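You operate a simulated robot arm through the tools that you are given. There is no shell and no other tool. Be economical: measure what you need, move in short steps, check, and stop when the job is done.

Carry out the task below with a simulated two-armed robot. There is one attempt and no reset: what you move stays moved.

Task
Take the orange cone on the top of the green stand and put it away on the bottom shelf of the store rack. Take the teal bands box and put it on top of the brown carton on the open shelf under the screening counter. Open the door of locker three, fetch the black rubber bung labelled "B" from the open shelf under the screening counter and set it on the locker three, then shut the three. Pick up the blue mug with one hand, pass it to the other hand and put it on the shelf of the green stand. Put one of the earplug pairs from the grey worktop on top of the pink tissue box. Any order will do. Set down upright: orange cone, teal bands box, blue mug.

The check looks at the end state, three seconds after you hand in, the way a careful person would. Anything else that was tipped, shoved, dropped, spilled or broken makes it a failure.

Robot
Two 7-joint arms with two-finger parallel grippers on one trunk, on a base that drives. Base frame: it is fixed to the floor where the robot stands at the start and does not move with it; the origin is under the middle of the robot, x ahead of it, y to its left, z up. Units: cm, degrees, N and s.
The left shoulder is at the start at [2.4, 17.4, 147.2], the right one opposite. Places, roughly: black rubber bung [-125, -300, 50]; blue mug (12x8x10 cm) [150, -320, 90]; bottom shelf of the store rack [-250, 300, 10]; brown carton [-100, -325, 50]; door of locker three [-230, -150, 120]; earplug pair (4x2x5 cm) [110, 470, 90]; locker three inside [-250, -150, 100]; orange cone (17x17x24 cm) [50, -20, 90]; pink tissue box [125, 450, 100]; shelf of the green stand (24x24 cm) [50, -14, 30]; teal bands box [-250, -150, 150]. Payload 3.6 kg a hand.
Tool frame (each hand has its own): the origin (TCP) lies between the finger pads and is the grasp point; the fingertips stand 3 cm ahead of it; z points along the fingers, y is the line along which they close. The gripper opens to 11 cm. The fingers are 2 cm wide and 1 cm thick; the gripper's body (4.8 by 11.2 cm) begins 5.5 cm behind the TCP.
Orientation is that of the tool frame in the base frame, as a unit quaternion [x, y, z, w]. With the fingers straight down and closing along the base's y, the tool's x points along the base's -x, its y along +y and its z along -z.

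Tools
- The arms move only by the tool play_rows. It takes "left_motion", "right_motion" or both (then of equal length, played together; a hand with none holds still); each is a list of rows, each a list of 6 numbers: the shift along the tool's x, y, z in cm, then the turn, a rotation vector about the tool's x, y, z in degrees. In form: [[tx, ty, tz, ax, ay, az], ...]. A call has 1 to 10 rows; each row is the pose to reach, as a shift and turn from the pose commanded when the call began, along the tool's axes at that moment. "left_gripper" and "right_gripper" are, for a hand that has rows, the gripper command, from -1 (shut) to 1 (fully open), values between in proportion, set as the call begins (left out, the last holds). A row lasts 0.2 s, in which the tool goes at most 5 cm and 8.6 degrees; a call with a longer step from one row to the next is refused whole, and so is a gripper value outside its range. Where a pose cannot be reached the arm comes as near as it can. A force on the tool above 40 N (or 10 N above the force at the start of the call, whichever is more), or a blocked arm, ends the call early, and 0.2 s more pass. The fingers move at their own pace (about 15.3 cm/s each) and stop on an object; they squeeze with about 23 N. The grip force told is the motor's: it shows also when the fingers shut on nothing. Time passes only in rows, and 0.2 s behind the last, so rows that repeat a pose let the fingers close. It gives the time, the measured TCP pose, the force on the tool (base axes), the opening and the grip force at its end, in the units of the frame above (readings bear some noise), with the torque about the TCP (base axes, N m) and any sound that the robot's microphone picked up.
- Cameras (640 x 400 px; columns grow to the right, rows downward): "scene" is now at [7.31, -1.09, 160.39]; the picture's right is [-0.17, -0.99, 0.00], its down [-0.91, 0.15, -0.38] and it looks along [0.38, -0.06, -0.92] (base axes); focal length 263 px, centre (320, 200). "left" rides on the left gripper at [7.3, -1.7, -10.3] in its tool frame; the picture's right is [0.23, 0.97, 0.00], its down [-0.76, 0.18, -0.62] and it looks along [-0.61, 0.14, 0.78] (tool axes); focal length 222 px, centre (320, 200). "right" rides on the right gripper at [7.2, 1.7, -10.3] in its tool frame; the picture's right is [-0.23, 0.97, 0.00], its down [-0.76, -0.18, -0.62] and it looks along [-0.61, -0.14, 0.78] (tool axes); focal length 222 px, centre (320, 200). There is no depth. A picture from a camera that has moved, and an enlarged one, comes with that camera's place and axes in the base frame and with its lens.
- capture(camera): a new picture of that camera. The clock stands still meanwhile.
- slide_trunk(by): slides the trunk up (or, below 0, down) by that many cm; the arms and the scene camera ride with it, the base frame stays. It gives what a move gives, with no picture.
- drive_base(legs): drives the robot by 1 to 6 legs, each [ahead, left, turn to the left] in cm, cm and degrees, along the robot's own axes; the way and the turn of a leg run together, so that a leg with both is an arc; at most 150 cm and 180 degrees a leg. The arms and the cameras ride along, it lands a little off, and it stops where it bumps. It gives what a move gives.
- head_to(pan, tilt): turns the head with the scene camera to pan (to the left, within 86 degrees either way) and tilt (down, from -29 to 69), counted from straight ahead of the robot. It gives what a move gives.
- close_up(camera, box): a new picture of the part [left, top, right, bottom] of that camera's present view, enlarged. The clock stands still meanwhile.
- job_done(): hands the job in; it is judged then, once.

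Go step by step. Nothing tells you exact positions but the pictures and the camera data: compare them with the known pose of the tool, close in by small moves and look again before you grip or let go. The budget is 196 turns and 172 pictures, counting those below and the enlarged ones. Unless the task says otherwise, let go and move clear before handing in, and close with one line.

The tools are called after "Emit:" as a command line: name --argument value ..., lists and objects as JSON in quotes. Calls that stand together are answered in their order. play_rows: Moves the arms, as the interface text tells. Its arguments: {"type":"object","properties":{"left_motion":{"type":"array","items":{"type":"array","items":{"type":"number"}}},"left_gripper":{"type":"number"},"right_motion":{"type":"array","items":{"type":"array","items":{"type":"number"}}},"right_gripper":{"type":"number"}},"required":[]} The other tools are called the same way: slide_trunk (by) slides the trunk up or down; drive_base (legs) drives the base; head_to (pan, tilt) turns the head that bears the scene camera; capture (camera) takes a picture; close_up (camera, box) takes an enlarged picture of a part of a camera's view; job_done () hands the job in.

At the start:

```text
time_s: 0.0
left_tool_pos: [27.62, 16.64, 106.52]
left_ee_rot: [0.017, 0.986, 0.163, 0.0]
left_force: [-0.4, 0.1, -0.3]
left_wrist_torque: [0.02, -0.02, -0.01]
left_width: 10.99
left_gripper_force: 0.0
right_tool_pos: [33.43, -34.07, 112.23]
right_ee_rot: [0.018, 0.992, -0.124, 0.002]
right_force: [-0.3, -0.4, 0.1]
right_wrist_torque: [0.01, 0.01, 0.06]
right_width: 11.01
right_gripper_force: 0.0
trunk travel left (down, up): [-58.6, 17.7]
robot x, y, heading: [-0.08, -0.33, -0.0]
head pan, tilt: [-9.6, 67.4]
```

scene: 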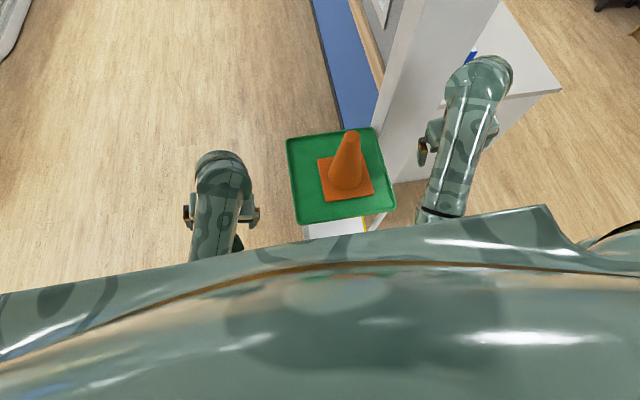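
right: 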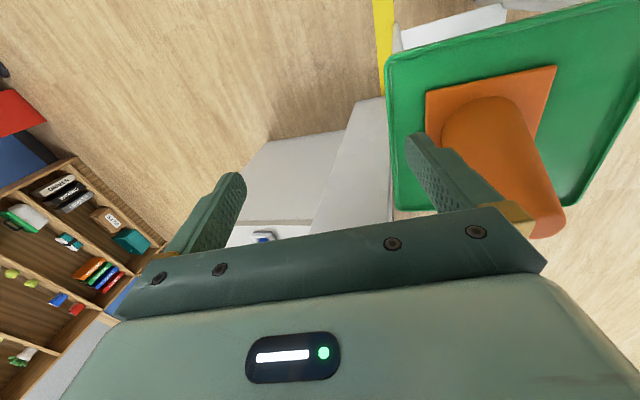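
left: 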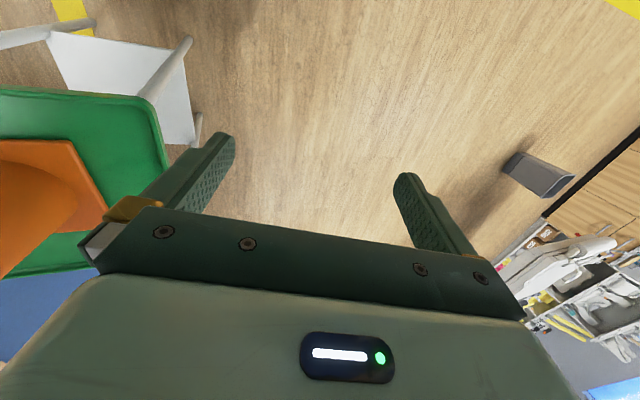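

I see the orange cone on the green stand ahead, with a partition close to the stand's right. I'll look around with the head first.

Emit:
head_to --pan 0 --tilt 25

Emit:
capture --camera "scene"

Emit:
head_to --pan 80 --tilt 25

Emit:
capture --camera "scene"

Emit:
head_to --pan -80 --tilt 25

Emit:
capture --camera "scene"

```text
time_s: 1.1
left_tool_pos: [27.59, 16.78, 106.38]
left_ee_rot: [0.018, 0.986, 0.165, 0.001]
left_force: [0.4, 0.1, 0.0]
left_wrist_torque: [0.04, 0.0, 0.0]
left_width: 11.01
left_gripper_force: 0.1
right_tool_pos: [33.38, -34.4, 112.18]
right_ee_rot: [0.019, 0.992, -0.126, 0.002]
right_force: [-0.4, 0.2, 0.2]
right_wrist_torque: [0.01, -0.02, -0.01]
right_width: 11.01
right_gripper_force: 0.1
trunk travel left (down, up): [-58.6, 17.7]
robot x, y, heading: [0.23, -0.11, -0.2]
head pan, tilt: [0.0, 25.0]
```

```text
168 pictures are left
camera scene: at [10.84, -0.13, 166.19], right [0.0, -1.0, 0.0], down [-0.42, 0.0, -0.91], along [0.91, 0.0, -0.42], focal length 263 px, centre (320, 200)
```

scene: 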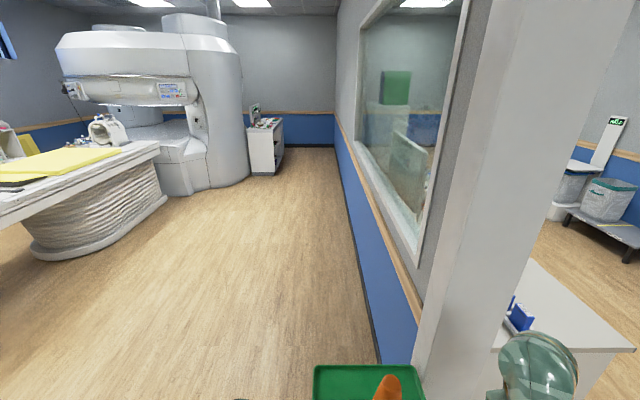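

```text
time_s: 2.6
left_tool_pos: [27.65, 16.76, 106.43]
left_ee_rot: [0.018, 0.986, 0.164, 0.0]
left_force: [0.7, -0.6, -0.5]
left_wrist_torque: [0.03, 0.03, 0.02]
left_width: 10.99
left_gripper_force: 0.1
right_tool_pos: [33.35, -34.33, 112.21]
right_ee_rot: [0.017, 0.992, -0.127, 0.002]
right_force: [-0.1, -0.3, 0.6]
right_wrist_torque: [-0.02, 0.03, 0.03]
right_width: 11.02
right_gripper_force: 0.2
trunk travel left (down, up): [-58.6, 17.7]
robot x, y, heading: [-0.17, 0.18, 0.3]
head pan, tilt: [80.0, 25.0]
```

```text
167 pictures are left
camera scene: at [3.23, 8.94, 166.2], right [0.98, -0.17, 0.0], down [-0.07, -0.42, -0.91], along [0.16, 0.89, -0.42], focal length 263 px, centre (320, 200)
```

scene: 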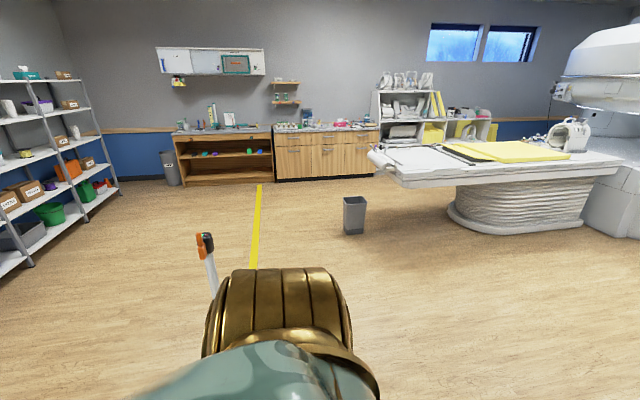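

```text
time_s: 5.1
left_tool_pos: [27.56, 16.74, 106.36]
left_ee_rot: [0.019, 0.986, 0.164, 0.0]
left_force: [-0.4, 0.2, -0.2]
left_wrist_torque: [0.02, 0.01, 0.0]
left_width: 11.01
left_gripper_force: 0.2
right_tool_pos: [33.38, -34.23, 112.14]
right_ee_rot: [0.018, 0.992, -0.126, 0.002]
right_force: [-0.2, 0.8, -0.2]
right_wrist_torque: [-0.01, 0.03, 0.0]
right_width: 11.0
right_gripper_force: 0.0
trunk travel left (down, up): [-58.6, 17.7]
robot x, y, heading: [-0.03, -0.16, -0.1]
head pan, tilt: [-80.0, 25.0]
```

```text
166 pictures are left
camera scene: at [3.23, -9.2, 166.2], right [-0.98, -0.17, 0.0], down [-0.07, 0.42, -0.91], along [0.16, -0.89, -0.42], focal length 263 px, centre (320, 200)
```

scene: 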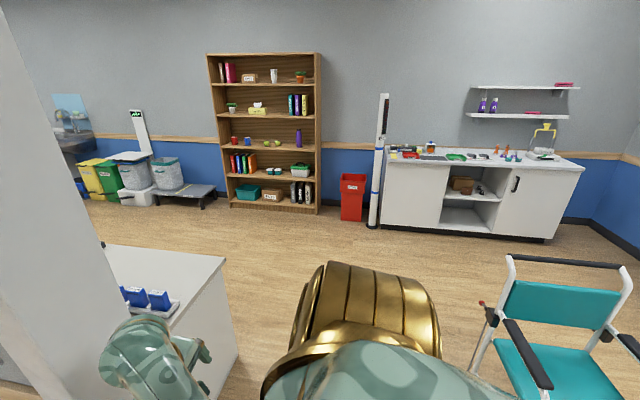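

The room layout is clear on three sides. Next I look at the stand up close and at what is on the side walls.

Emit:
head_to --pan -15 --tilt 55

Emit:
capture --camera "scene"

Emit:
drive_base --legs '[[-45, 5, 0]]'

Emit:
capture --camera "scene"

```text
time_s: 6.4
left_tool_pos: [27.55, 16.78, 106.43]
left_ee_rot: [0.019, 0.986, 0.164, 0.001]
left_force: [0.4, -0.6, 1.1]
left_wrist_torque: [-0.01, 0.0, 0.04]
left_width: 11.0
left_gripper_force: 0.0
right_tool_pos: [33.36, -34.37, 112.25]
right_ee_rot: [0.018, 0.992, -0.125, 0.002]
right_force: [-0.7, 0.4, -0.3]
right_wrist_torque: [-0.02, 0.0, -0.04]
right_width: 10.99
right_gripper_force: 0.0
trunk travel left (down, up): [-58.6, 17.7]
robot x, y, heading: [-0.28, -0.02, 0.1]
head pan, tilt: [-15.0, 55.0]
```

```text
165 pictures are left
camera scene: at [8.59, -2.0, 161.8], right [-0.26, -0.97, 0.0], down [-0.79, 0.21, -0.57], along [0.55, -0.15, -0.82], focal length 263 px, centre (320, 200)
```

scene: 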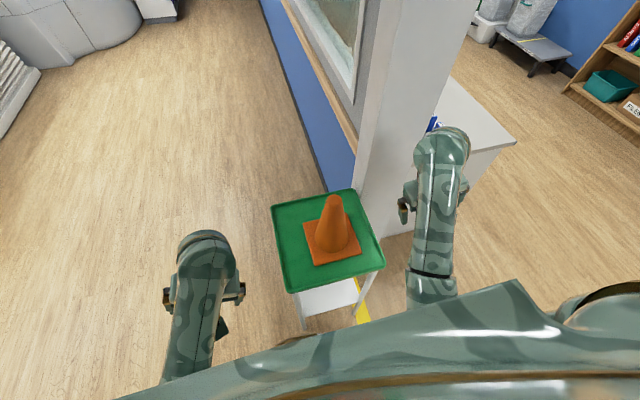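

```text
time_s: 8.6
left_tool_pos: [-1.61, 17.6, 106.05]
left_ee_rot: [0.023, 0.988, 0.155, 0.001]
left_force: [1.1, 2.1, -1.1]
left_wrist_torque: [-0.12, 0.06, 0.01]
left_width: 10.97
left_gripper_force: 0.1
right_tool_pos: [3.22, -34.64, 113.17]
right_ee_rot: [0.028, 0.988, -0.152, 0.0]
right_force: [2.2, 1.9, -0.1]
right_wrist_torque: [-0.14, 0.13, -0.03]
right_width: 10.99
right_gripper_force: 0.0
trunk travel left (down, up): [-58.6, 17.7]
robot x, y, heading: [-31.12, -1.08, -0.9]
head pan, tilt: [-15.0, 55.0]
stopped in leg 1: the robot was blocked; the commanded pose is now the measured one
```

```text
164 pictures are left
camera scene: at [-20.85, -1.71, 161.75], right [-0.27, -0.96, 0.01], down [-0.79, 0.22, -0.57], along [0.54, -0.17, -0.82], focal length 263 px, centre (320, 200)
```

scene: 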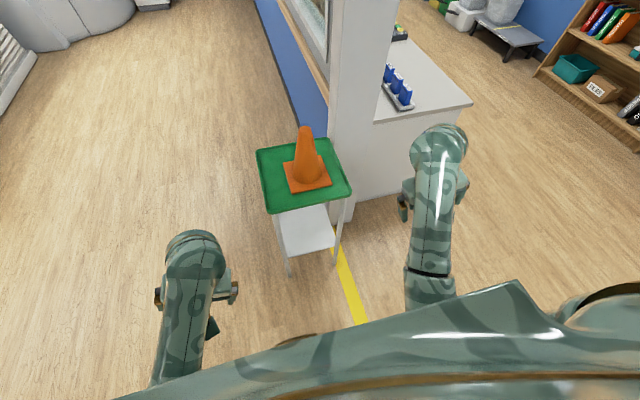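

I bumped something behind, so I move off it and turn left to see what it is.

Emit:
drive_base --legs '[[10, 0, 0], [0, 0, 90]]'

Emit:
head_to --pan 75 --tilt 25

Emit:
capture --camera "scene"

Emit:
head_to --pan 80 --tilt 60

Emit:
capture --camera "scene"

```text
time_s: 12.2
left_tool_pos: [-7.9, 32.86, 106.49]
left_ee_rot: [-0.379, 0.911, 0.149, -0.061]
left_force: [0.5, 0.4, -0.3]
left_wrist_torque: [-0.02, 0.04, 0.0]
left_width: 11.02
left_gripper_force: 0.0
right_tool_pos: [34.03, 1.32, 112.91]
right_ee_rot: [-0.374, 0.916, -0.131, 0.061]
right_force: [0.8, 0.8, -0.4]
right_wrist_torque: [-0.01, 0.03, -0.01]
right_width: 11.0
right_gripper_force: 0.1
trunk travel left (down, up): [-58.6, 17.7]
robot x, y, heading: [-14.46, 0.07, 46.8]
head pan, tilt: [-15.0, 55.0]
stopped in leg 2: the robot was blocked; the commanded pose is now the measured one
```

```text
time_s: 13.8
left_tool_pos: [-8.22, 32.8, 106.37]
left_ee_rot: [-0.378, 0.912, 0.148, -0.059]
left_force: [-0.5, 0.9, 0.2]
left_wrist_torque: [0.03, -0.01, 0.03]
left_width: 11.02
left_gripper_force: 0.0
right_tool_pos: [33.64, 1.23, 112.96]
right_ee_rot: [-0.374, 0.916, -0.131, 0.062]
right_force: [-0.3, -0.1, 0.5]
right_wrist_torque: [-0.01, 0.0, 0.01]
right_width: 11.0
right_gripper_force: 0.1
trunk travel left (down, up): [-58.6, 17.7]
robot x, y, heading: [-14.32, -0.28, 46.8]
head pan, tilt: [75.0, 25.0]
```

```text
163 pictures are left
camera scene: at [-17.96, 8.79, 166.2], right [0.85, 0.53, 0.0], down [0.22, -0.36, -0.91], along [-0.48, 0.77, -0.42], focal length 263 px, centre (320, 200)
```

scene: 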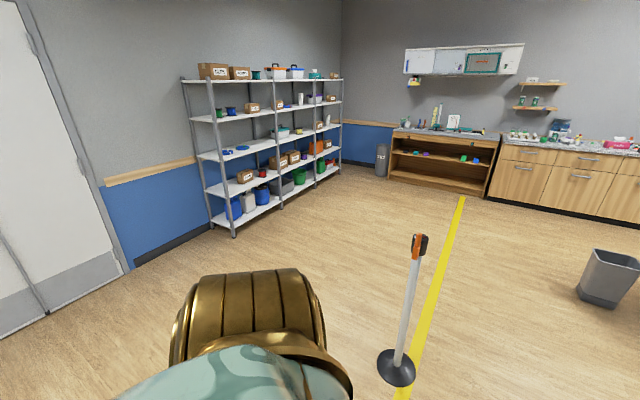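

```text
time_s: 14.8
left_tool_pos: [-8.2, 32.88, 106.51]
left_ee_rot: [-0.378, 0.912, 0.148, -0.06]
left_force: [0.5, 0.0, -0.3]
left_wrist_torque: [-0.02, 0.01, 0.03]
left_width: 11.0
left_gripper_force: 0.0
right_tool_pos: [33.66, 1.28, 112.96]
right_ee_rot: [-0.374, 0.916, -0.131, 0.062]
right_force: [-0.7, 0.2, 0.5]
right_wrist_torque: [0.0, -0.01, 0.01]
right_width: 11.01
right_gripper_force: 0.1
trunk travel left (down, up): [-58.6, 17.7]
robot x, y, heading: [-14.05, -0.1, 46.9]
head pan, tilt: [80.0, 60.0]
```

```text
162 pictures are left
camera scene: at [-17.11, 6.29, 161.2], right [0.8, 0.6, 0.0], down [0.52, -0.69, -0.5], along [-0.3, 0.4, -0.87], focal length 263 px, centre (320, 200)
```

scene: 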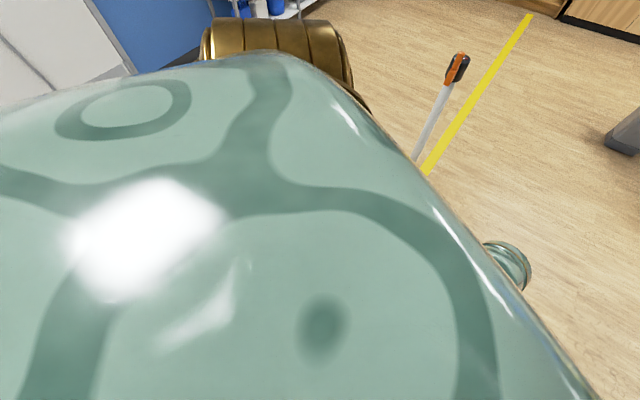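

Turning was blocked too. I check whether the stand or cone was touched and look on the right side.

Emit:
head_to --pan -60 --tilt 55

Emit:
capture --camera "scene"

Emit:
capture --camera "right"

Emit:
capture --camera "left"

```text
time_s: 17.1
left_tool_pos: [-8.14, 32.79, 106.47]
left_ee_rot: [-0.378, 0.912, 0.148, -0.059]
left_force: [-0.3, 0.2, -0.7]
left_wrist_torque: [0.02, -0.01, -0.05]
left_width: 11.02
left_gripper_force: 0.0
right_tool_pos: [33.81, 1.15, 112.98]
right_ee_rot: [-0.374, 0.916, -0.13, 0.062]
right_force: [0.8, 0.8, 0.5]
right_wrist_torque: [0.0, -0.01, 0.01]
right_width: 10.96
right_gripper_force: 0.0
trunk travel left (down, up): [-58.6, 17.7]
robot x, y, heading: [-14.12, 0.06, 46.9]
head pan, tilt: [-60.0, 55.0]
```

```text
161 pictures are left
camera scene: at [-6.08, -0.68, 161.8], right [-0.23, -0.97, 0.0], down [-0.8, 0.19, -0.57], along [0.56, -0.13, -0.82], focal length 263 px, centre (320, 200)
```

scene: 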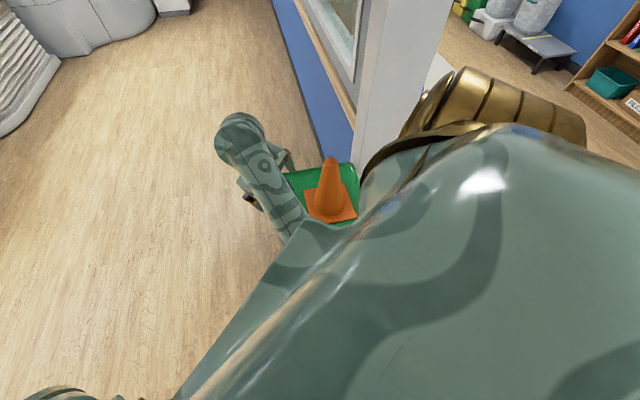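

```text
160 pictures are left
camera right: at [25.17, -0.71, 122.25], right [-0.49, 0.83, -0.27], down [0.53, 0.53, 0.66], along [0.69, 0.18, -0.7], focal length 222 px, centre (320, 200)
```

right: 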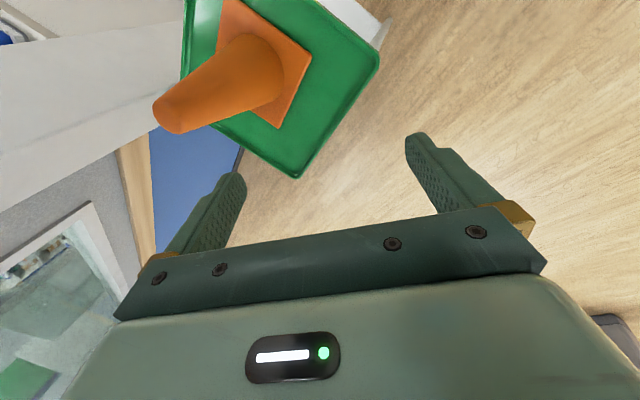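

```text
159 pictures are left
camera left: at [-9.85, 24.21, 115.83], right [-0.82, 0.49, 0.31], down [0.56, 0.52, 0.65], along [0.16, 0.7, -0.7], focal length 222 px, centre (320, 200)
```

left: 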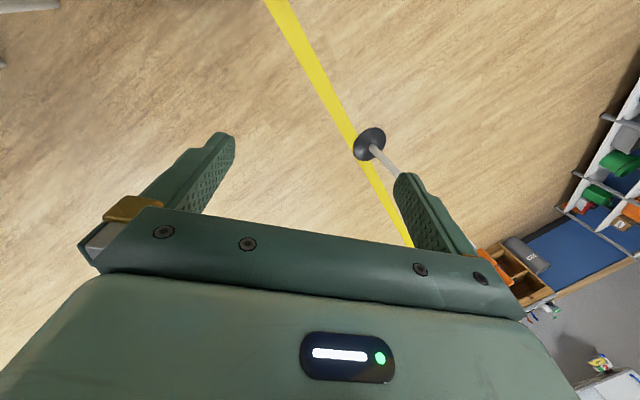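

The cone and stand look undisturbed. I turn back to heading 0, then a bit right, and look back over the right side.

Emit:
drive_base --legs '[[0, 0, -47], [0, 0, -25]]'

Emit:
head_to --pan -86 --tilt 20

Emit:
capture --camera "scene"

Emit:
head_to --pan -86 --tilt 55

Emit:
capture --camera "scene"

```text
time_s: 20.9
left_tool_pos: [18.63, 3.92, 106.57]
left_ee_rot: [0.235, 0.959, 0.155, 0.041]
left_force: [0.7, -0.4, 1.1]
left_wrist_torque: [-0.01, 0.0, 0.0]
left_width: 11.04
left_gripper_force: 0.0
right_tool_pos: [1.1, -45.35, 113.0]
right_ee_rot: [0.241, 0.96, -0.142, -0.027]
right_force: [-0.3, 0.1, 0.4]
right_wrist_torque: [-0.01, 0.02, -0.01]
right_width: 10.99
right_gripper_force: 0.0
trunk travel left (down, up): [-58.6, 17.7]
robot x, y, heading: [-14.3, -0.19, -26.1]
head pan, tilt: [-60.0, 55.0]
```

```text
time_s: 21.9
left_tool_pos: [18.64, 4.05, 106.5]
left_ee_rot: [0.235, 0.959, 0.155, 0.04]
left_force: [0.1, 0.7, -0.5]
left_wrist_torque: [-0.02, -0.01, 0.01]
left_width: 10.99
left_gripper_force: 0.1
right_tool_pos: [0.94, -45.39, 112.85]
right_ee_rot: [0.242, 0.96, -0.142, -0.028]
right_force: [-0.2, -0.1, 0.4]
right_wrist_torque: [0.04, 0.0, 0.01]
right_width: 10.99
right_gripper_force: 0.1
trunk travel left (down, up): [-58.6, 17.7]
robot x, y, heading: [-14.2, -0.09, -25.6]
head pan, tilt: [-85.9, 20.0]
```

```text
158 pictures are left
camera scene: at [-16.27, -9.35, 167.0], right [-0.93, 0.37, 0.0], down [0.13, 0.32, -0.94], along [-0.35, -0.87, -0.34], focal length 263 px, centre (320, 200)
```

scene: 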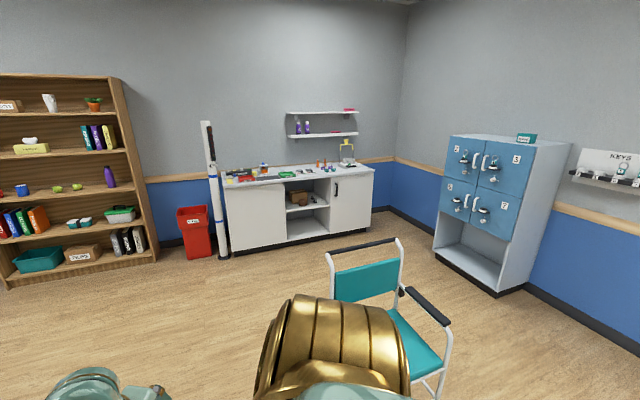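

```text
time_s: 22.9
left_tool_pos: [18.76, 4.0, 106.47]
left_ee_rot: [0.236, 0.959, 0.154, 0.039]
left_force: [0.4, 0.9, 0.4]
left_wrist_torque: [-0.01, -0.01, 0.01]
left_width: 11.01
left_gripper_force: 0.0
right_tool_pos: [1.08, -45.43, 113.06]
right_ee_rot: [0.241, 0.96, -0.143, -0.027]
right_force: [-0.9, 0.5, -0.7]
right_wrist_torque: [0.05, 0.04, 0.03]
right_width: 11.03
right_gripper_force: 0.1
trunk travel left (down, up): [-58.6, 17.7]
robot x, y, heading: [-14.34, -0.01, -25.8]
head pan, tilt: [-85.9, 55.0]
```

```text
157 pictures are left
camera scene: at [-15.5, -7.4, 161.81], right [-0.93, 0.37, 0.0], down [0.3, 0.76, -0.57], along [-0.21, -0.53, -0.82], focal length 263 px, centre (320, 200)
```

scene: 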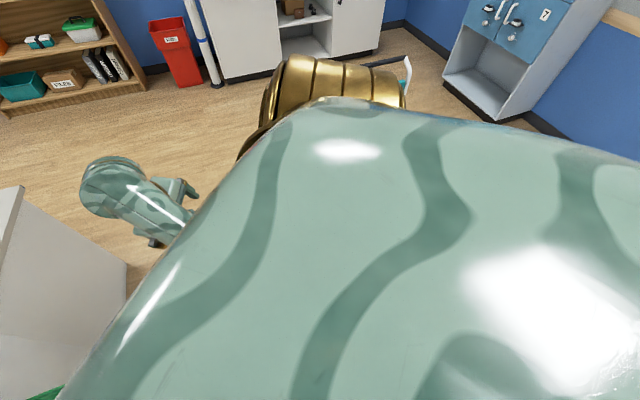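

The locker block (doors 2, 3, 6, 7) with the teal box on top and the counter are visible, and a chair stands in front of them. I turn further to see behind.

Emit:
drive_base --legs '[[0, 0, -60]]'

Emit:
head_to --pan -75 --tilt 30

Emit:
capture --camera "scene"

Emit:
head_to --pan -20 --tilt 40

Emit:
capture --camera "scene"

```text
time_s: 25.1
left_tool_pos: [8.02, -16.95, 107.0]
left_ee_rot: [0.473, 0.866, 0.135, 0.087]
left_force: [-0.8, -0.5, -0.1]
left_wrist_torque: [0.03, -0.02, 0.01]
left_width: 10.99
left_gripper_force: 0.2
right_tool_pos: [-32.6, -51.96, 114.3]
right_ee_rot: [0.486, 0.859, -0.149, -0.054]
right_force: [-1.3, -0.2, 0.4]
right_wrist_torque: [0.0, 0.01, 0.02]
right_width: 10.99
right_gripper_force: 0.0
trunk travel left (down, up): [-58.6, 17.7]
robot x, y, heading: [-20.92, -5.36, -55.4]
head pan, tilt: [-85.9, 55.0]
stopped in leg 1: the robot was blocked; the commanded pose is now the measured one
```

```text
time_s: 26.0
left_tool_pos: [8.14, -17.01, 107.06]
left_ee_rot: [0.469, 0.869, 0.136, 0.085]
left_force: [0.0, -0.5, -0.9]
left_wrist_torque: [-0.01, -0.01, 0.02]
left_width: 10.99
left_gripper_force: 0.0
right_tool_pos: [-32.3, -52.3, 114.08]
right_ee_rot: [0.48, 0.863, -0.149, -0.056]
right_force: [-0.2, 0.5, 0.6]
right_wrist_torque: [0.03, -0.05, 0.0]
right_width: 10.99
right_gripper_force: 0.0
trunk travel left (down, up): [-58.6, 17.7]
robot x, y, heading: [-21.75, -5.42, -54.9]
head pan, tilt: [-75.0, 30.0]
```

```text
156 pictures are left
camera scene: at [-26.53, -13.89, 165.39], right [-0.77, 0.64, 0.0], down [0.32, 0.38, -0.86], along [-0.56, -0.66, -0.5], focal length 263 px, centre (320, 200)
```

scene: 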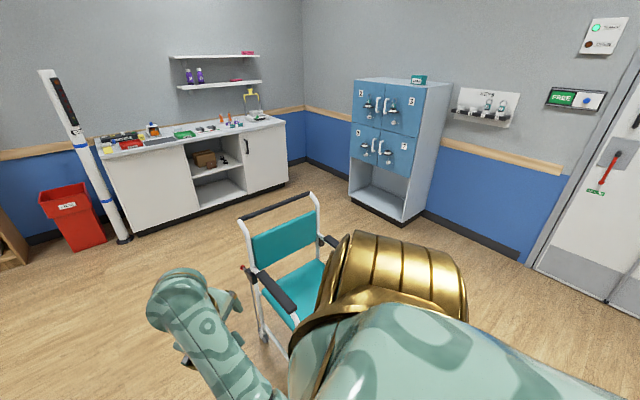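

```text
time_s: 27.3
left_tool_pos: [8.66, -16.93, 106.93]
left_ee_rot: [0.47, 0.868, 0.135, 0.083]
left_force: [0.1, 0.1, 0.8]
left_wrist_torque: [0.0, -0.03, 0.01]
left_width: 11.01
left_gripper_force: 0.0
right_tool_pos: [-31.46, -52.08, 114.23]
right_ee_rot: [0.482, 0.862, -0.148, -0.056]
right_force: [-0.5, -0.2, -0.5]
right_wrist_torque: [0.02, 0.0, 0.02]
right_width: 11.0
right_gripper_force: 0.1
trunk travel left (down, up): [-58.6, 17.7]
robot x, y, heading: [-21.42, -5.75, -55.0]
head pan, tilt: [-20.0, 40.0]
```

```text
155 pictures are left
camera scene: at [-17.68, -15.11, 163.86], right [-0.97, -0.26, 0.0], down [-0.17, 0.62, -0.77], along [0.2, -0.74, -0.64], focal length 263 px, centre (320, 200)
```

scene: 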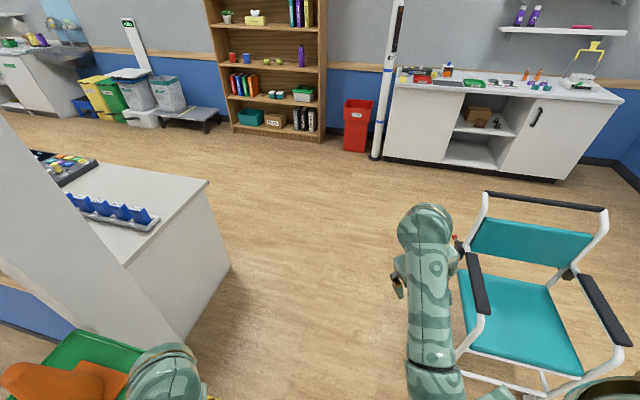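

The turn bumped again and shifted me. I check the cone now, then undo the turn and go sideways into open floor.

Emit:
head_to --pan 45 --tilt 50

Emit:
capture --camera "scene"

Emit:
drive_base --legs '[[0, 0, 55]]'

Emit:
head_to --pan -20 --tilt 55

Emit:
capture --camera "scene"

```text
time_s: 28.6
left_tool_pos: [8.88, -16.94, 106.89]
left_ee_rot: [0.47, 0.868, 0.137, 0.084]
left_force: [-0.1, 0.6, 0.3]
left_wrist_torque: [-0.01, 0.0, 0.01]
left_width: 10.98
left_gripper_force: 0.0
right_tool_pos: [-31.53, -52.12, 114.22]
right_ee_rot: [0.482, 0.862, -0.148, -0.056]
right_force: [-0.6, 0.7, 0.5]
right_wrist_torque: [0.0, -0.02, -0.02]
right_width: 11.0
right_gripper_force: 0.0
trunk travel left (down, up): [-58.6, 17.7]
robot x, y, heading: [-20.99, -5.42, -55.3]
head pan, tilt: [45.0, 50.0]
```

```text
154 pictures are left
camera scene: at [-12.36, -8.22, 162.45], right [-0.18, -0.98, 0.0], down [-0.75, 0.14, -0.64], along [0.63, -0.11, -0.77], focal length 263 px, centre (320, 200)
```

scene: 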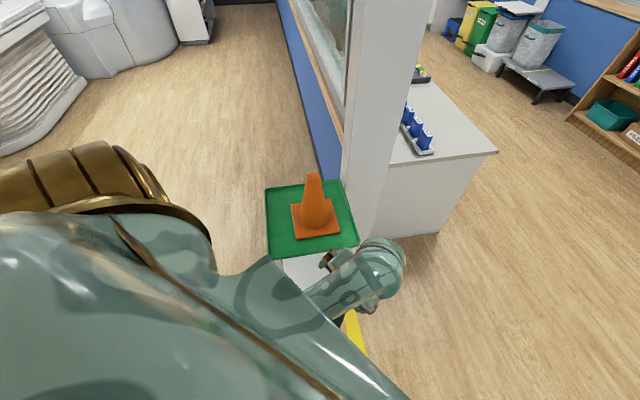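

```text
time_s: 31.5
left_tool_pos: [5.45, 12.7, 107.01]
left_ee_rot: [0.016, 0.987, 0.16, 0.013]
left_force: [0.2, 0.7, -0.8]
left_wrist_torque: [-0.04, 0.02, 0.02]
left_width: 10.99
left_gripper_force: 0.1
right_tool_pos: [11.24, -40.6, 114.19]
right_ee_rot: [0.03, 0.987, -0.157, 0.019]
right_force: [0.3, 1.2, -0.3]
right_wrist_torque: [0.01, 0.01, 0.0]
right_width: 11.01
right_gripper_force: 0.1
trunk travel left (down, up): [-58.6, 17.7]
robot x, y, heading: [-20.94, -5.17, -0.1]
head pan, tilt: [45.0, 50.0]
```

```text
time_s: 32.9
left_tool_pos: [5.51, 12.54, 106.9]
left_ee_rot: [0.016, 0.987, 0.159, 0.012]
left_force: [-0.1, 0.5, 0.0]
left_wrist_torque: [0.0, 0.01, 0.03]
left_width: 10.98
left_gripper_force: 0.0
right_tool_pos: [11.14, -40.62, 114.31]
right_ee_rot: [0.031, 0.987, -0.159, 0.019]
right_force: [-0.1, 0.1, -0.3]
right_wrist_torque: [0.01, -0.01, 0.04]
right_width: 10.98
right_gripper_force: 0.0
trunk travel left (down, up): [-58.6, 17.7]
robot x, y, heading: [-21.08, -5.21, -0.1]
head pan, tilt: [-20.0, 55.0]
```

```text
153 pictures are left
camera scene: at [-12.59, -7.8, 161.8], right [-0.34, -0.94, 0.0], down [-0.77, 0.28, -0.57], along [0.54, -0.2, -0.82], focal length 263 px, centre (320, 200)
```

scene: 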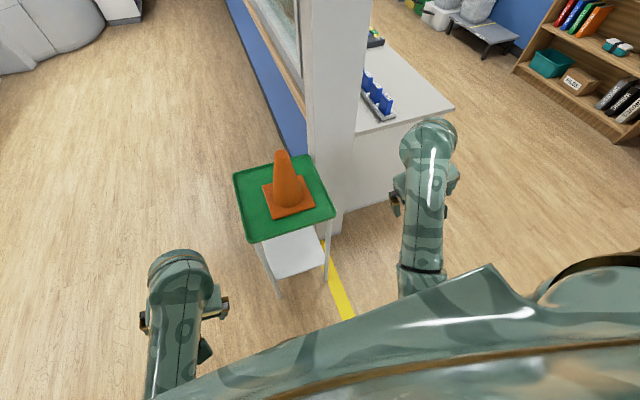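

Stand and cone are where they were. I move sideways to the left, away from the hidden obstacle, and look back.

Emit:
drive_base --legs '[[5, 50, 0], [0, 0, 80]]'

Emit:
head_to --pan 80 --tilt 35

Emit:
capture --camera "scene"

```text
time_s: 34.2
left_tool_pos: [6.44, 21.03, 106.77]
left_ee_rot: [0.007, 0.987, 0.158, 0.01]
left_force: [0.0, 0.5, -0.5]
left_wrist_torque: [-0.06, 0.04, 0.02]
left_width: 10.99
left_gripper_force: 0.0
right_tool_pos: [13.19, -32.23, 114.4]
right_ee_rot: [0.019, 0.987, -0.16, 0.021]
right_force: [0.0, 0.5, -0.2]
right_wrist_torque: [-0.04, 0.01, 0.0]
right_width: 11.01
right_gripper_force: 0.0
trunk travel left (down, up): [-58.6, 17.7]
robot x, y, heading: [-19.52, 2.41, 1.1]
head pan, tilt: [-20.0, 55.0]
stopped in leg 1: the robot was blocked; the commanded pose is now the measured one
```

```text
time_s: 35.9
left_tool_pos: [6.44, 20.51, 106.96]
left_ee_rot: [0.007, 0.987, 0.159, 0.011]
left_force: [0.0, -0.6, 0.2]
left_wrist_torque: [-0.02, 0.01, -0.01]
left_width: 10.99
left_gripper_force: 0.1
right_tool_pos: [13.15, -32.51, 114.24]
right_ee_rot: [0.02, 0.987, -0.157, 0.02]
right_force: [-0.1, 0.1, 0.5]
right_wrist_torque: [-0.02, -0.02, 0.03]
right_width: 11.01
right_gripper_force: 0.1
trunk travel left (down, up): [-58.6, 17.7]
robot x, y, heading: [-19.95, 2.06, 1.0]
head pan, tilt: [80.0, 35.0]
```

```text
152 pictures are left
camera scene: at [-16.76, 10.9, 164.63], right [0.99, -0.16, 0.0], down [-0.09, -0.57, -0.82], along [0.13, 0.81, -0.57], focal length 263 px, centre (320, 200)
```

scene: 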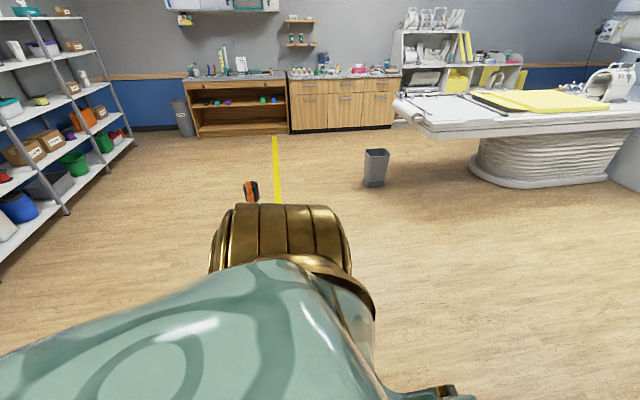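

I was blocked again by something hidden beneath my left shoulder. I turn the left wrist so that its camera looks left and back.

Emit:
play_rows --left_motion '[[0, 0, 0, 0, 0, -8.5], [0, 0, 0, 0, 0, -17], [0, 0, 0, 0, 0, -25.5], [0, 0, 0, 0, 0, -34], [0, 0, 0, 0, 0, -42.5], [0, 0, 0, 0, 0, -51], [0, 0, 0, 0, 0, -59.5], [0, 0, 0, 0, 0, -68], [0, 0, 0, 0, 0, -76.5], [0, 0, 0, 0, 0, -85]]'

Emit:
capture --camera "left"

```text
time_s: 36.6
left_tool_pos: [6.71, 27.6, 106.75]
left_ee_rot: [-0.143, 0.956, 0.248, 0.063]
left_force: [-0.3, 0.3, 0.0]
left_wrist_torque: [0.01, -0.01, 0.01]
left_width: 10.99
left_gripper_force: 0.1
right_tool_pos: [13.07, -32.53, 114.33]
right_ee_rot: [0.02, 0.987, -0.158, 0.02]
right_force: [-0.7, -1.0, -0.7]
right_wrist_torque: [0.0, -0.02, -0.02]
right_width: 11.01
right_gripper_force: 0.0
trunk travel left (down, up): [-58.6, 17.7]
robot x, y, heading: [-19.85, 2.21, 0.8]
head pan, tilt: [80.0, 35.0]
stopped in row 3 (left hand): the arm was blocked; the commanded pose is now the measured one
```

```text
151 pictures are left
camera left: at [-0.13, 19.42, 113.63], right [-0.51, 0.76, 0.4], down [0.64, 0.03, 0.77], along [0.57, 0.65, -0.5], focal length 222 px, centre (320, 200)
```

left: 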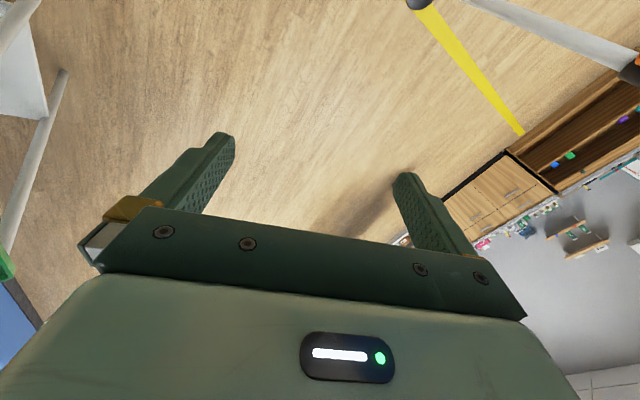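

The left arm can't turn that way. The right side is open floor between the desk and the chair, so I strafe there and look back from it.

Emit:
drive_base --legs '[[5, -40, 0], [0, -40, 0]]'

Emit:
head_to --pan 86 --tilt 40

Emit:
capture --camera "scene"

```text
time_s: 41.2
left_tool_pos: [13.09, -52.22, 106.73]
left_ee_rot: [-0.148, 0.955, 0.248, 0.062]
left_force: [0.0, -0.1, 0.3]
left_wrist_torque: [0.0, 0.02, 0.01]
left_width: 10.99
left_gripper_force: 0.1
right_tool_pos: [20.27, -112.28, 114.14]
right_ee_rot: [0.014, 0.987, -0.157, 0.022]
right_force: [0.0, 0.9, 0.1]
right_wrist_torque: [0.0, -0.01, -0.01]
right_width: 11.0
right_gripper_force: 0.0
trunk travel left (down, up): [-58.6, 17.7]
robot x, y, heading: [-13.04, -77.85, 1.6]
head pan, tilt: [80.0, 35.0]
```

```text
time_s: 41.9
left_tool_pos: [13.31, -52.2, 106.65]
left_ee_rot: [-0.148, 0.955, 0.248, 0.062]
left_force: [-0.3, 0.7, 0.1]
left_wrist_torque: [-0.01, -0.01, -0.02]
left_width: 11.0
left_gripper_force: 0.1
right_tool_pos: [20.29, -112.29, 114.27]
right_ee_rot: [0.014, 0.987, -0.158, 0.022]
right_force: [-0.1, -0.4, -0.8]
right_wrist_torque: [-0.01, 0.0, 0.02]
right_width: 10.99
right_gripper_force: 0.1
trunk travel left (down, up): [-58.6, 17.7]
robot x, y, heading: [-13.13, -77.34, 1.9]
head pan, tilt: [85.9, 40.0]
```

```text
150 pictures are left
camera scene: at [-11.03, -69.41, 163.88], right [1.0, -0.04, 0.0], down [-0.03, -0.64, -0.77], along [0.03, 0.77, -0.64], focal length 263 px, centre (320, 200)
```

scene: 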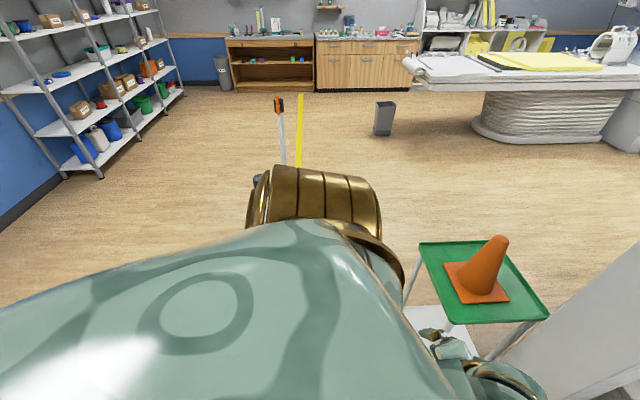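

The shoulder still hides it. There's room here to turn left 60° and look back diagonally.

Emit:
drive_base --legs '[[0, 0, 60]]'

Emit:
head_to --pan 50 --tilt 35

Emit:
capture --camera "scene"

```text
time_s: 45.0
left_tool_pos: [-22.0, -42.35, 106.75]
left_ee_rot: [-0.605, 0.754, 0.246, -0.07]
left_force: [-0.4, 0.2, 0.0]
left_wrist_torque: [-0.01, -0.02, -0.01]
left_width: 11.02
left_gripper_force: 0.1
right_tool_pos: [33.52, -66.32, 114.22]
right_ee_rot: [-0.48, 0.862, -0.127, 0.098]
right_force: [-0.1, -1.0, 0.8]
right_wrist_torque: [-0.01, -0.01, -0.04]
right_width: 11.0
right_gripper_force: 0.1
trunk travel left (down, up): [-58.6, 17.7]
robot x, y, heading: [-13.26, -77.87, 61.7]
head pan, tilt: [85.9, 40.0]
```

```text
time_s: 46.0
left_tool_pos: [-22.05, -42.29, 106.72]
left_ee_rot: [-0.605, 0.754, 0.246, -0.071]
left_force: [-0.4, 0.8, -0.3]
left_wrist_torque: [0.0, -0.02, -0.02]
left_width: 11.0
left_gripper_force: 0.0
right_tool_pos: [33.45, -66.3, 114.15]
right_ee_rot: [-0.481, 0.862, -0.126, 0.098]
right_force: [-0.5, 0.3, -0.2]
right_wrist_torque: [-0.01, -0.03, -0.01]
right_width: 11.02
right_gripper_force: 0.0
trunk travel left (down, up): [-58.6, 17.7]
robot x, y, heading: [-13.18, -77.74, 61.3]
head pan, tilt: [50.0, 35.0]
```

```text
149 pictures are left
camera scene: at [-15.4, -68.44, 164.62], right [0.93, 0.37, 0.0], down [0.21, -0.53, -0.82], along [-0.3, 0.76, -0.57], focal length 263 px, centre (320, 200)
```

scene: 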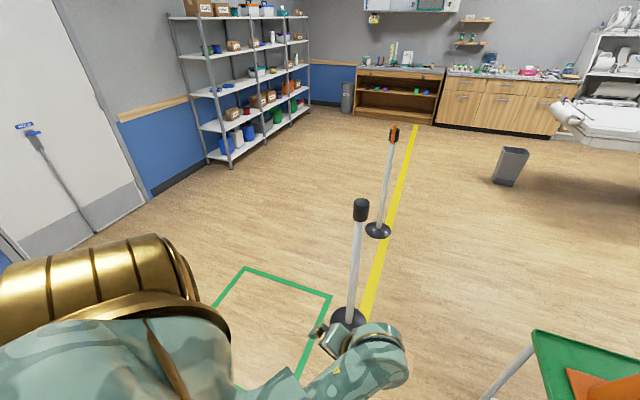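

A second stanchion (about [-34, 30]) was the thing I bumped; it stands upright. Next I look squarely at the stand and cone from here.

Emit:
head_to --pan -14 --tilt 40

Emit:
capture --camera "scene"

Emit:
close_up --camera "scene" --box '[240, 150, 400, 250]'

```text
time_s: 47.3
left_tool_pos: [-22.03, -42.3, 106.62]
left_ee_rot: [-0.605, 0.754, 0.245, -0.071]
left_force: [0.5, -0.6, 0.3]
left_wrist_torque: [-0.03, 0.02, -0.01]
left_width: 11.0
left_gripper_force: 0.1
right_tool_pos: [33.4, -66.24, 114.21]
right_ee_rot: [-0.481, 0.862, -0.127, 0.097]
right_force: [-0.3, 0.1, -0.2]
right_wrist_torque: [0.01, -0.03, 0.03]
right_width: 10.99
right_gripper_force: 0.0
trunk travel left (down, up): [-58.6, 17.7]
robot x, y, heading: [-13.14, -77.84, 61.5]
head pan, tilt: [-14.0, 40.0]
```

```text
148 pictures are left
camera scene: at [-6.42, -70.35, 163.87], right [0.74, -0.67, 0.0], down [-0.43, -0.47, -0.77], along [0.52, 0.57, -0.64], focal length 263 px, centre (320, 200)
```

scene: 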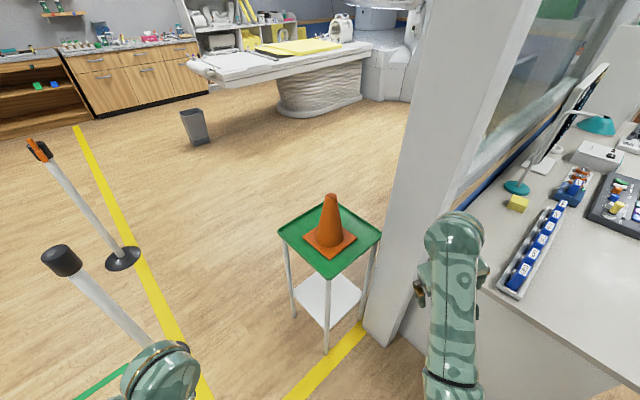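

```text
4.00 times, centred on (320, 200) of scene
camera zoom: at [-6.42, -70.35, 163.87], right [0.74, -0.67, 0.0], down [-0.43, -0.47, -0.77], along [0.52, 0.57, -0.64], focal length 1051 px, centre (320, 200)
```

zoom: 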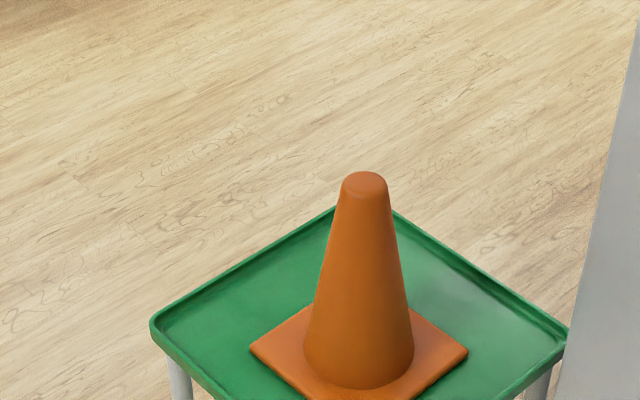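

The cone is at about [41.5, -23], top about z 110. I'll put the left hand into a level, forward-pointing pose here in free space, then drive up from the west.

Emit:
play_rows --left_motion '[[-1.44, -1.24, -0.16, 3.36, -7.73, -0.93], [-2.88, -2.48, -0.32, 6.72, -15.46, -1.86], [-4.32, -3.72, -0.48, 10.08, -23.19, -2.79], [-5.76, -4.96, -0.64, 13.44, -30.92, -3.72], [-7.2, -6.2, -0.8, 16.8, -38.65, -4.65], [-8.64, -7.44, -0.96, 20.16, -46.38, -5.58], [-10.08, -8.68, -1.12, 23.52, -54.11, -6.51], [-11.52, -9.92, -1.28, 26.88, -61.84, -7.44], [-12.96, -11.16, -1.44, 30.24, -69.57, -8.37], [-14.4, -12.4, -1.6, 33.6, -77.3, -9.3]]'

Emit:
drive_base --legs '[[0, 0, -61.5]]'

Emit:
capture --camera "left"

```text
time_s: 49.4
left_tool_pos: [-15.33, -28.83, 103.76]
left_ee_rot: [-0.304, 0.702, 0.408, 0.498]
left_force: [0.4, 0.2, -1.0]
left_wrist_torque: [0.01, -0.01, -0.02]
left_width: 10.97
left_gripper_force: 0.0
right_tool_pos: [33.38, -66.15, 114.34]
right_ee_rot: [-0.482, 0.862, -0.126, 0.098]
right_force: [-0.9, 0.1, 0.1]
right_wrist_torque: [-0.03, -0.02, -0.03]
right_width: 11.01
right_gripper_force: 0.0
trunk travel left (down, up): [-58.6, 17.7]
robot x, y, heading: [-12.74, -77.69, 61.4]
head pan, tilt: [-14.0, 40.0]
stopped in row 10 (left hand): the arm was blocked; the commanded pose is now the measured one
```

```text
time_s: 52.5
left_tool_pos: [28.84, -52.88, 103.86]
left_ee_rot: [0.101, 0.758, 0.094, 0.637]
left_force: [-0.5, 0.1, 0.0]
left_wrist_torque: [0.01, -0.01, -0.01]
left_width: 11.01
left_gripper_force: 0.1
right_tool_pos: [18.87, -113.44, 114.25]
right_ee_rot: [0.031, 0.987, -0.159, 0.019]
right_force: [-0.7, -0.8, 0.3]
right_wrist_torque: [-0.01, 0.0, 0.01]
right_width: 11.01
right_gripper_force: 0.1
trunk travel left (down, up): [-58.6, 17.7]
robot x, y, heading: [-13.05, -78.09, -0.4]
head pan, tilt: [-14.0, 40.0]
```

```text
146 pictures are left
camera left: at [17.53, -52.71, 98.34], right [0.0, 1.0, 0.05], down [-0.48, -0.04, 0.88], along [0.88, -0.02, 0.48], focal length 222 px, centre (320, 200)
```

left: 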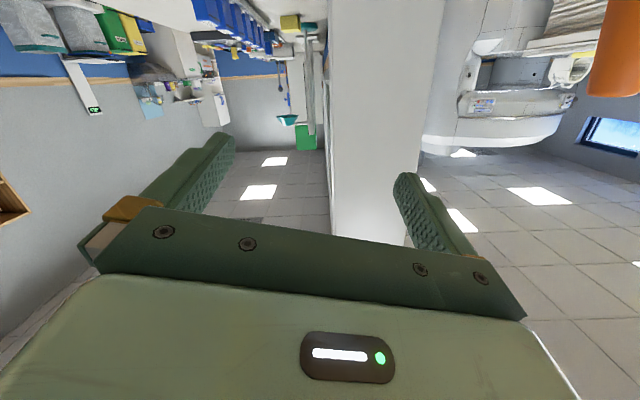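

The left hand is nearly level; I correct roll and pitch, then strafe left in line with the cone.

Emit:
play_rows --left_motion '[[0, 0, 0, 0, -4, -6], [0, 0, 0, 0, -7, -12], [0, 0, 0, 0, -10, -16], [0, 0, 0, 0, -10, -16]]'

Emit:
drive_base --legs '[[-5, 0, 0], [0, 30, 0]]'

Emit:
head_to --pan 10 --tilt 40

Emit:
capture --camera "scene"

Emit:
capture --camera "left"

```text
time_s: 53.5
left_tool_pos: [28.24, -51.16, 103.38]
left_ee_rot: [0.03, 0.711, 0.01, 0.702]
left_force: [-0.2, 0.3, 0.0]
left_wrist_torque: [0.0, 0.0, 0.01]
left_width: 10.99
left_gripper_force: 0.0
right_tool_pos: [19.06, -113.46, 114.32]
right_ee_rot: [0.031, 0.987, -0.158, 0.019]
right_force: [-0.3, -0.5, -1.5]
right_wrist_torque: [-0.01, -0.01, -0.01]
right_width: 11.0
right_gripper_force: 0.1
trunk travel left (down, up): [-58.6, 17.7]
robot x, y, heading: [-12.61, -77.75, -0.6]
head pan, tilt: [-14.0, 40.0]
```

```text
time_s: 56.1
left_tool_pos: [23.99, -21.04, 103.88]
left_ee_rot: [0.03, 0.706, 0.011, 0.707]
left_force: [-0.2, 0.0, 0.0]
left_wrist_torque: [0.0, 0.01, -0.03]
left_width: 10.99
left_gripper_force: 0.0
right_tool_pos: [14.41, -83.58, 114.35]
right_ee_rot: [0.03, 0.987, -0.159, 0.019]
right_force: [0.2, 0.1, 0.4]
right_wrist_torque: [0.0, 0.0, -0.01]
right_width: 11.01
right_gripper_force: 0.1
trunk travel left (down, up): [-58.6, 17.7]
robot x, y, heading: [-18.27, -48.22, -0.4]
head pan, tilt: [-14.0, 40.0]
```

```text
time_s: 57.0
left_tool_pos: [24.0, -21.12, 103.96]
left_ee_rot: [0.031, 0.706, 0.011, 0.707]
left_force: [0.5, 0.2, -0.3]
left_wrist_torque: [0.02, 0.02, -0.03]
left_width: 11.0
left_gripper_force: 0.2
right_tool_pos: [14.29, -83.62, 114.28]
right_ee_rot: [0.031, 0.987, -0.158, 0.019]
right_force: [-0.5, -0.2, 0.4]
right_wrist_torque: [0.0, -0.03, -0.01]
right_width: 11.02
right_gripper_force: 0.0
trunk travel left (down, up): [-58.6, 17.7]
robot x, y, heading: [-17.64, -47.95, -0.3]
head pan, tilt: [10.0, 40.0]
```

```text
145 pictures are left
camera scene: at [-7.79, -46.74, 163.87], right [0.17, -0.99, 0.0], down [-0.63, -0.11, -0.77], along [0.75, 0.13, -0.64], focal length 263 px, centre (320, 200)
```

scene: 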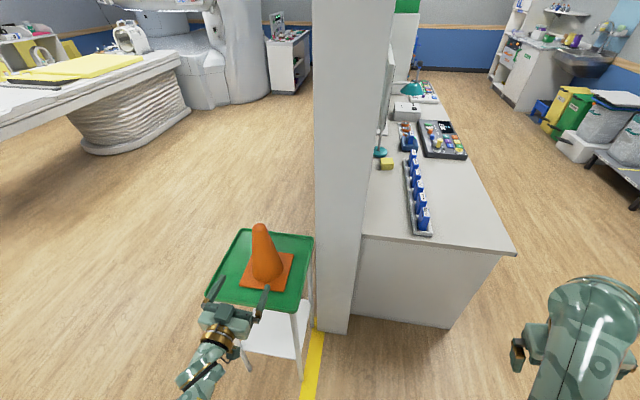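

```text
144 pictures are left
camera left: at [13.79, -21.94, 96.73], right [0.03, 0.99, -0.17], down [-0.62, 0.15, 0.77], along [0.78, 0.08, 0.61], focal length 222 px, centre (320, 200)
```

left: 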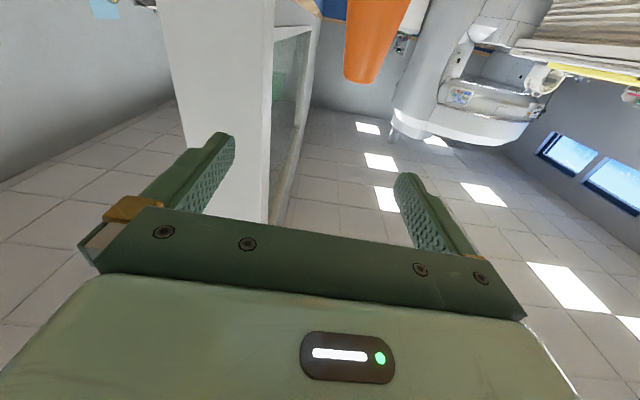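

The two-point fit shows the cone at about [49.5, -16.7] with its tip at z about 102 (the stand top is at about 78). I lower the trunk, align sideways and look again.

Emit:
slide_trunk --by -7

Emit:
drive_base --legs '[[10, 4.5, 0]]'

Emit:
capture --camera "left"

Emit:
close_up --camera "scene" --box '[160, 200, 400, 350]'

```text
time_s: 57.7
left_tool_pos: [24.12, -21.25, 99.17]
left_ee_rot: [0.027, 0.707, 0.01, 0.706]
left_force: [0.9, 0.4, 0.2]
left_wrist_torque: [-0.02, 0.04, -0.01]
left_width: 11.0
left_gripper_force: 0.1
right_tool_pos: [13.75, -90.15, 111.97]
right_ee_rot: [0.044, 0.968, -0.246, 0.017]
right_force: [0.0, 0.9, 0.5]
right_wrist_torque: [0.0, 0.0, 0.01]
right_width: 11.0
right_gripper_force: 0.0
trunk travel left (down, up): [-53.9, 22.4]
robot x, y, heading: [-17.83, -48.05, -0.2]
head pan, tilt: [10.0, 40.0]
stopped: the arm was blocked; the commanded pose is now the measured one
```

```text
time_s: 58.9
left_tool_pos: [34.16, -16.64, 99.27]
left_ee_rot: [0.026, 0.707, 0.011, 0.706]
left_force: [0.4, 0.3, -1.4]
left_wrist_torque: [0.05, 0.0, -0.03]
left_width: 11.0
left_gripper_force: 0.0
right_tool_pos: [23.82, -85.65, 111.99]
right_ee_rot: [0.043, 0.969, -0.244, 0.016]
right_force: [0.3, -0.6, 1.1]
right_wrist_torque: [-0.01, 0.04, -0.03]
right_width: 11.02
right_gripper_force: 0.1
trunk travel left (down, up): [-53.9, 22.4]
robot x, y, heading: [-7.61, -43.55, -0.0]
head pan, tilt: [10.0, 40.0]
```

```text
143 pictures are left
camera left: at [23.8, -17.69, 92.0], right [0.02, 0.98, -0.18], down [-0.62, 0.15, 0.77], along [0.79, 0.09, 0.61], focal length 222 px, centre (320, 200)
```

left: 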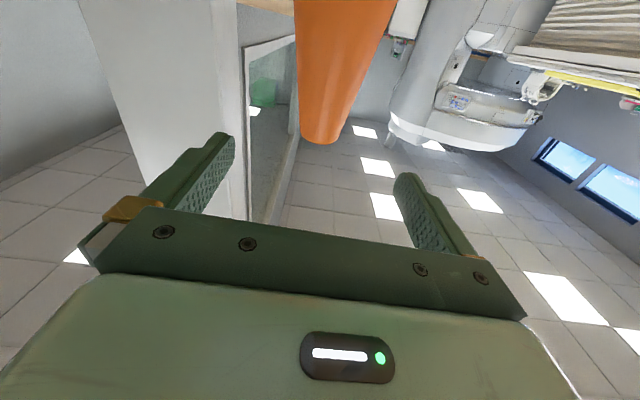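

```text
2.67 times, centred on (280, 275) of scene
camera zoom: at [2.72, -42.19, 159.23], right [0.17, -0.99, 0.0], down [-0.63, -0.11, -0.77], along [0.75, 0.13, -0.64], focal length 700 px, centre (427, 0)
```

zoom: 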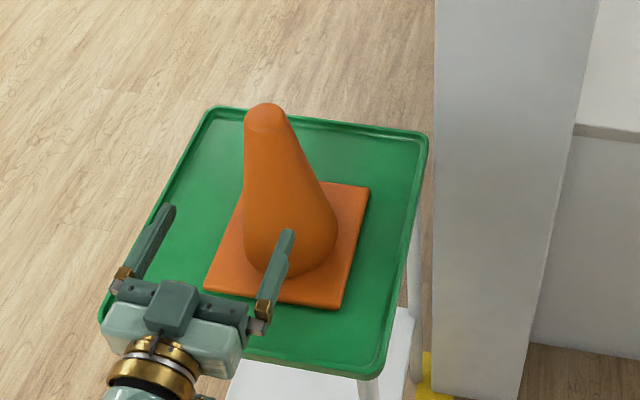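

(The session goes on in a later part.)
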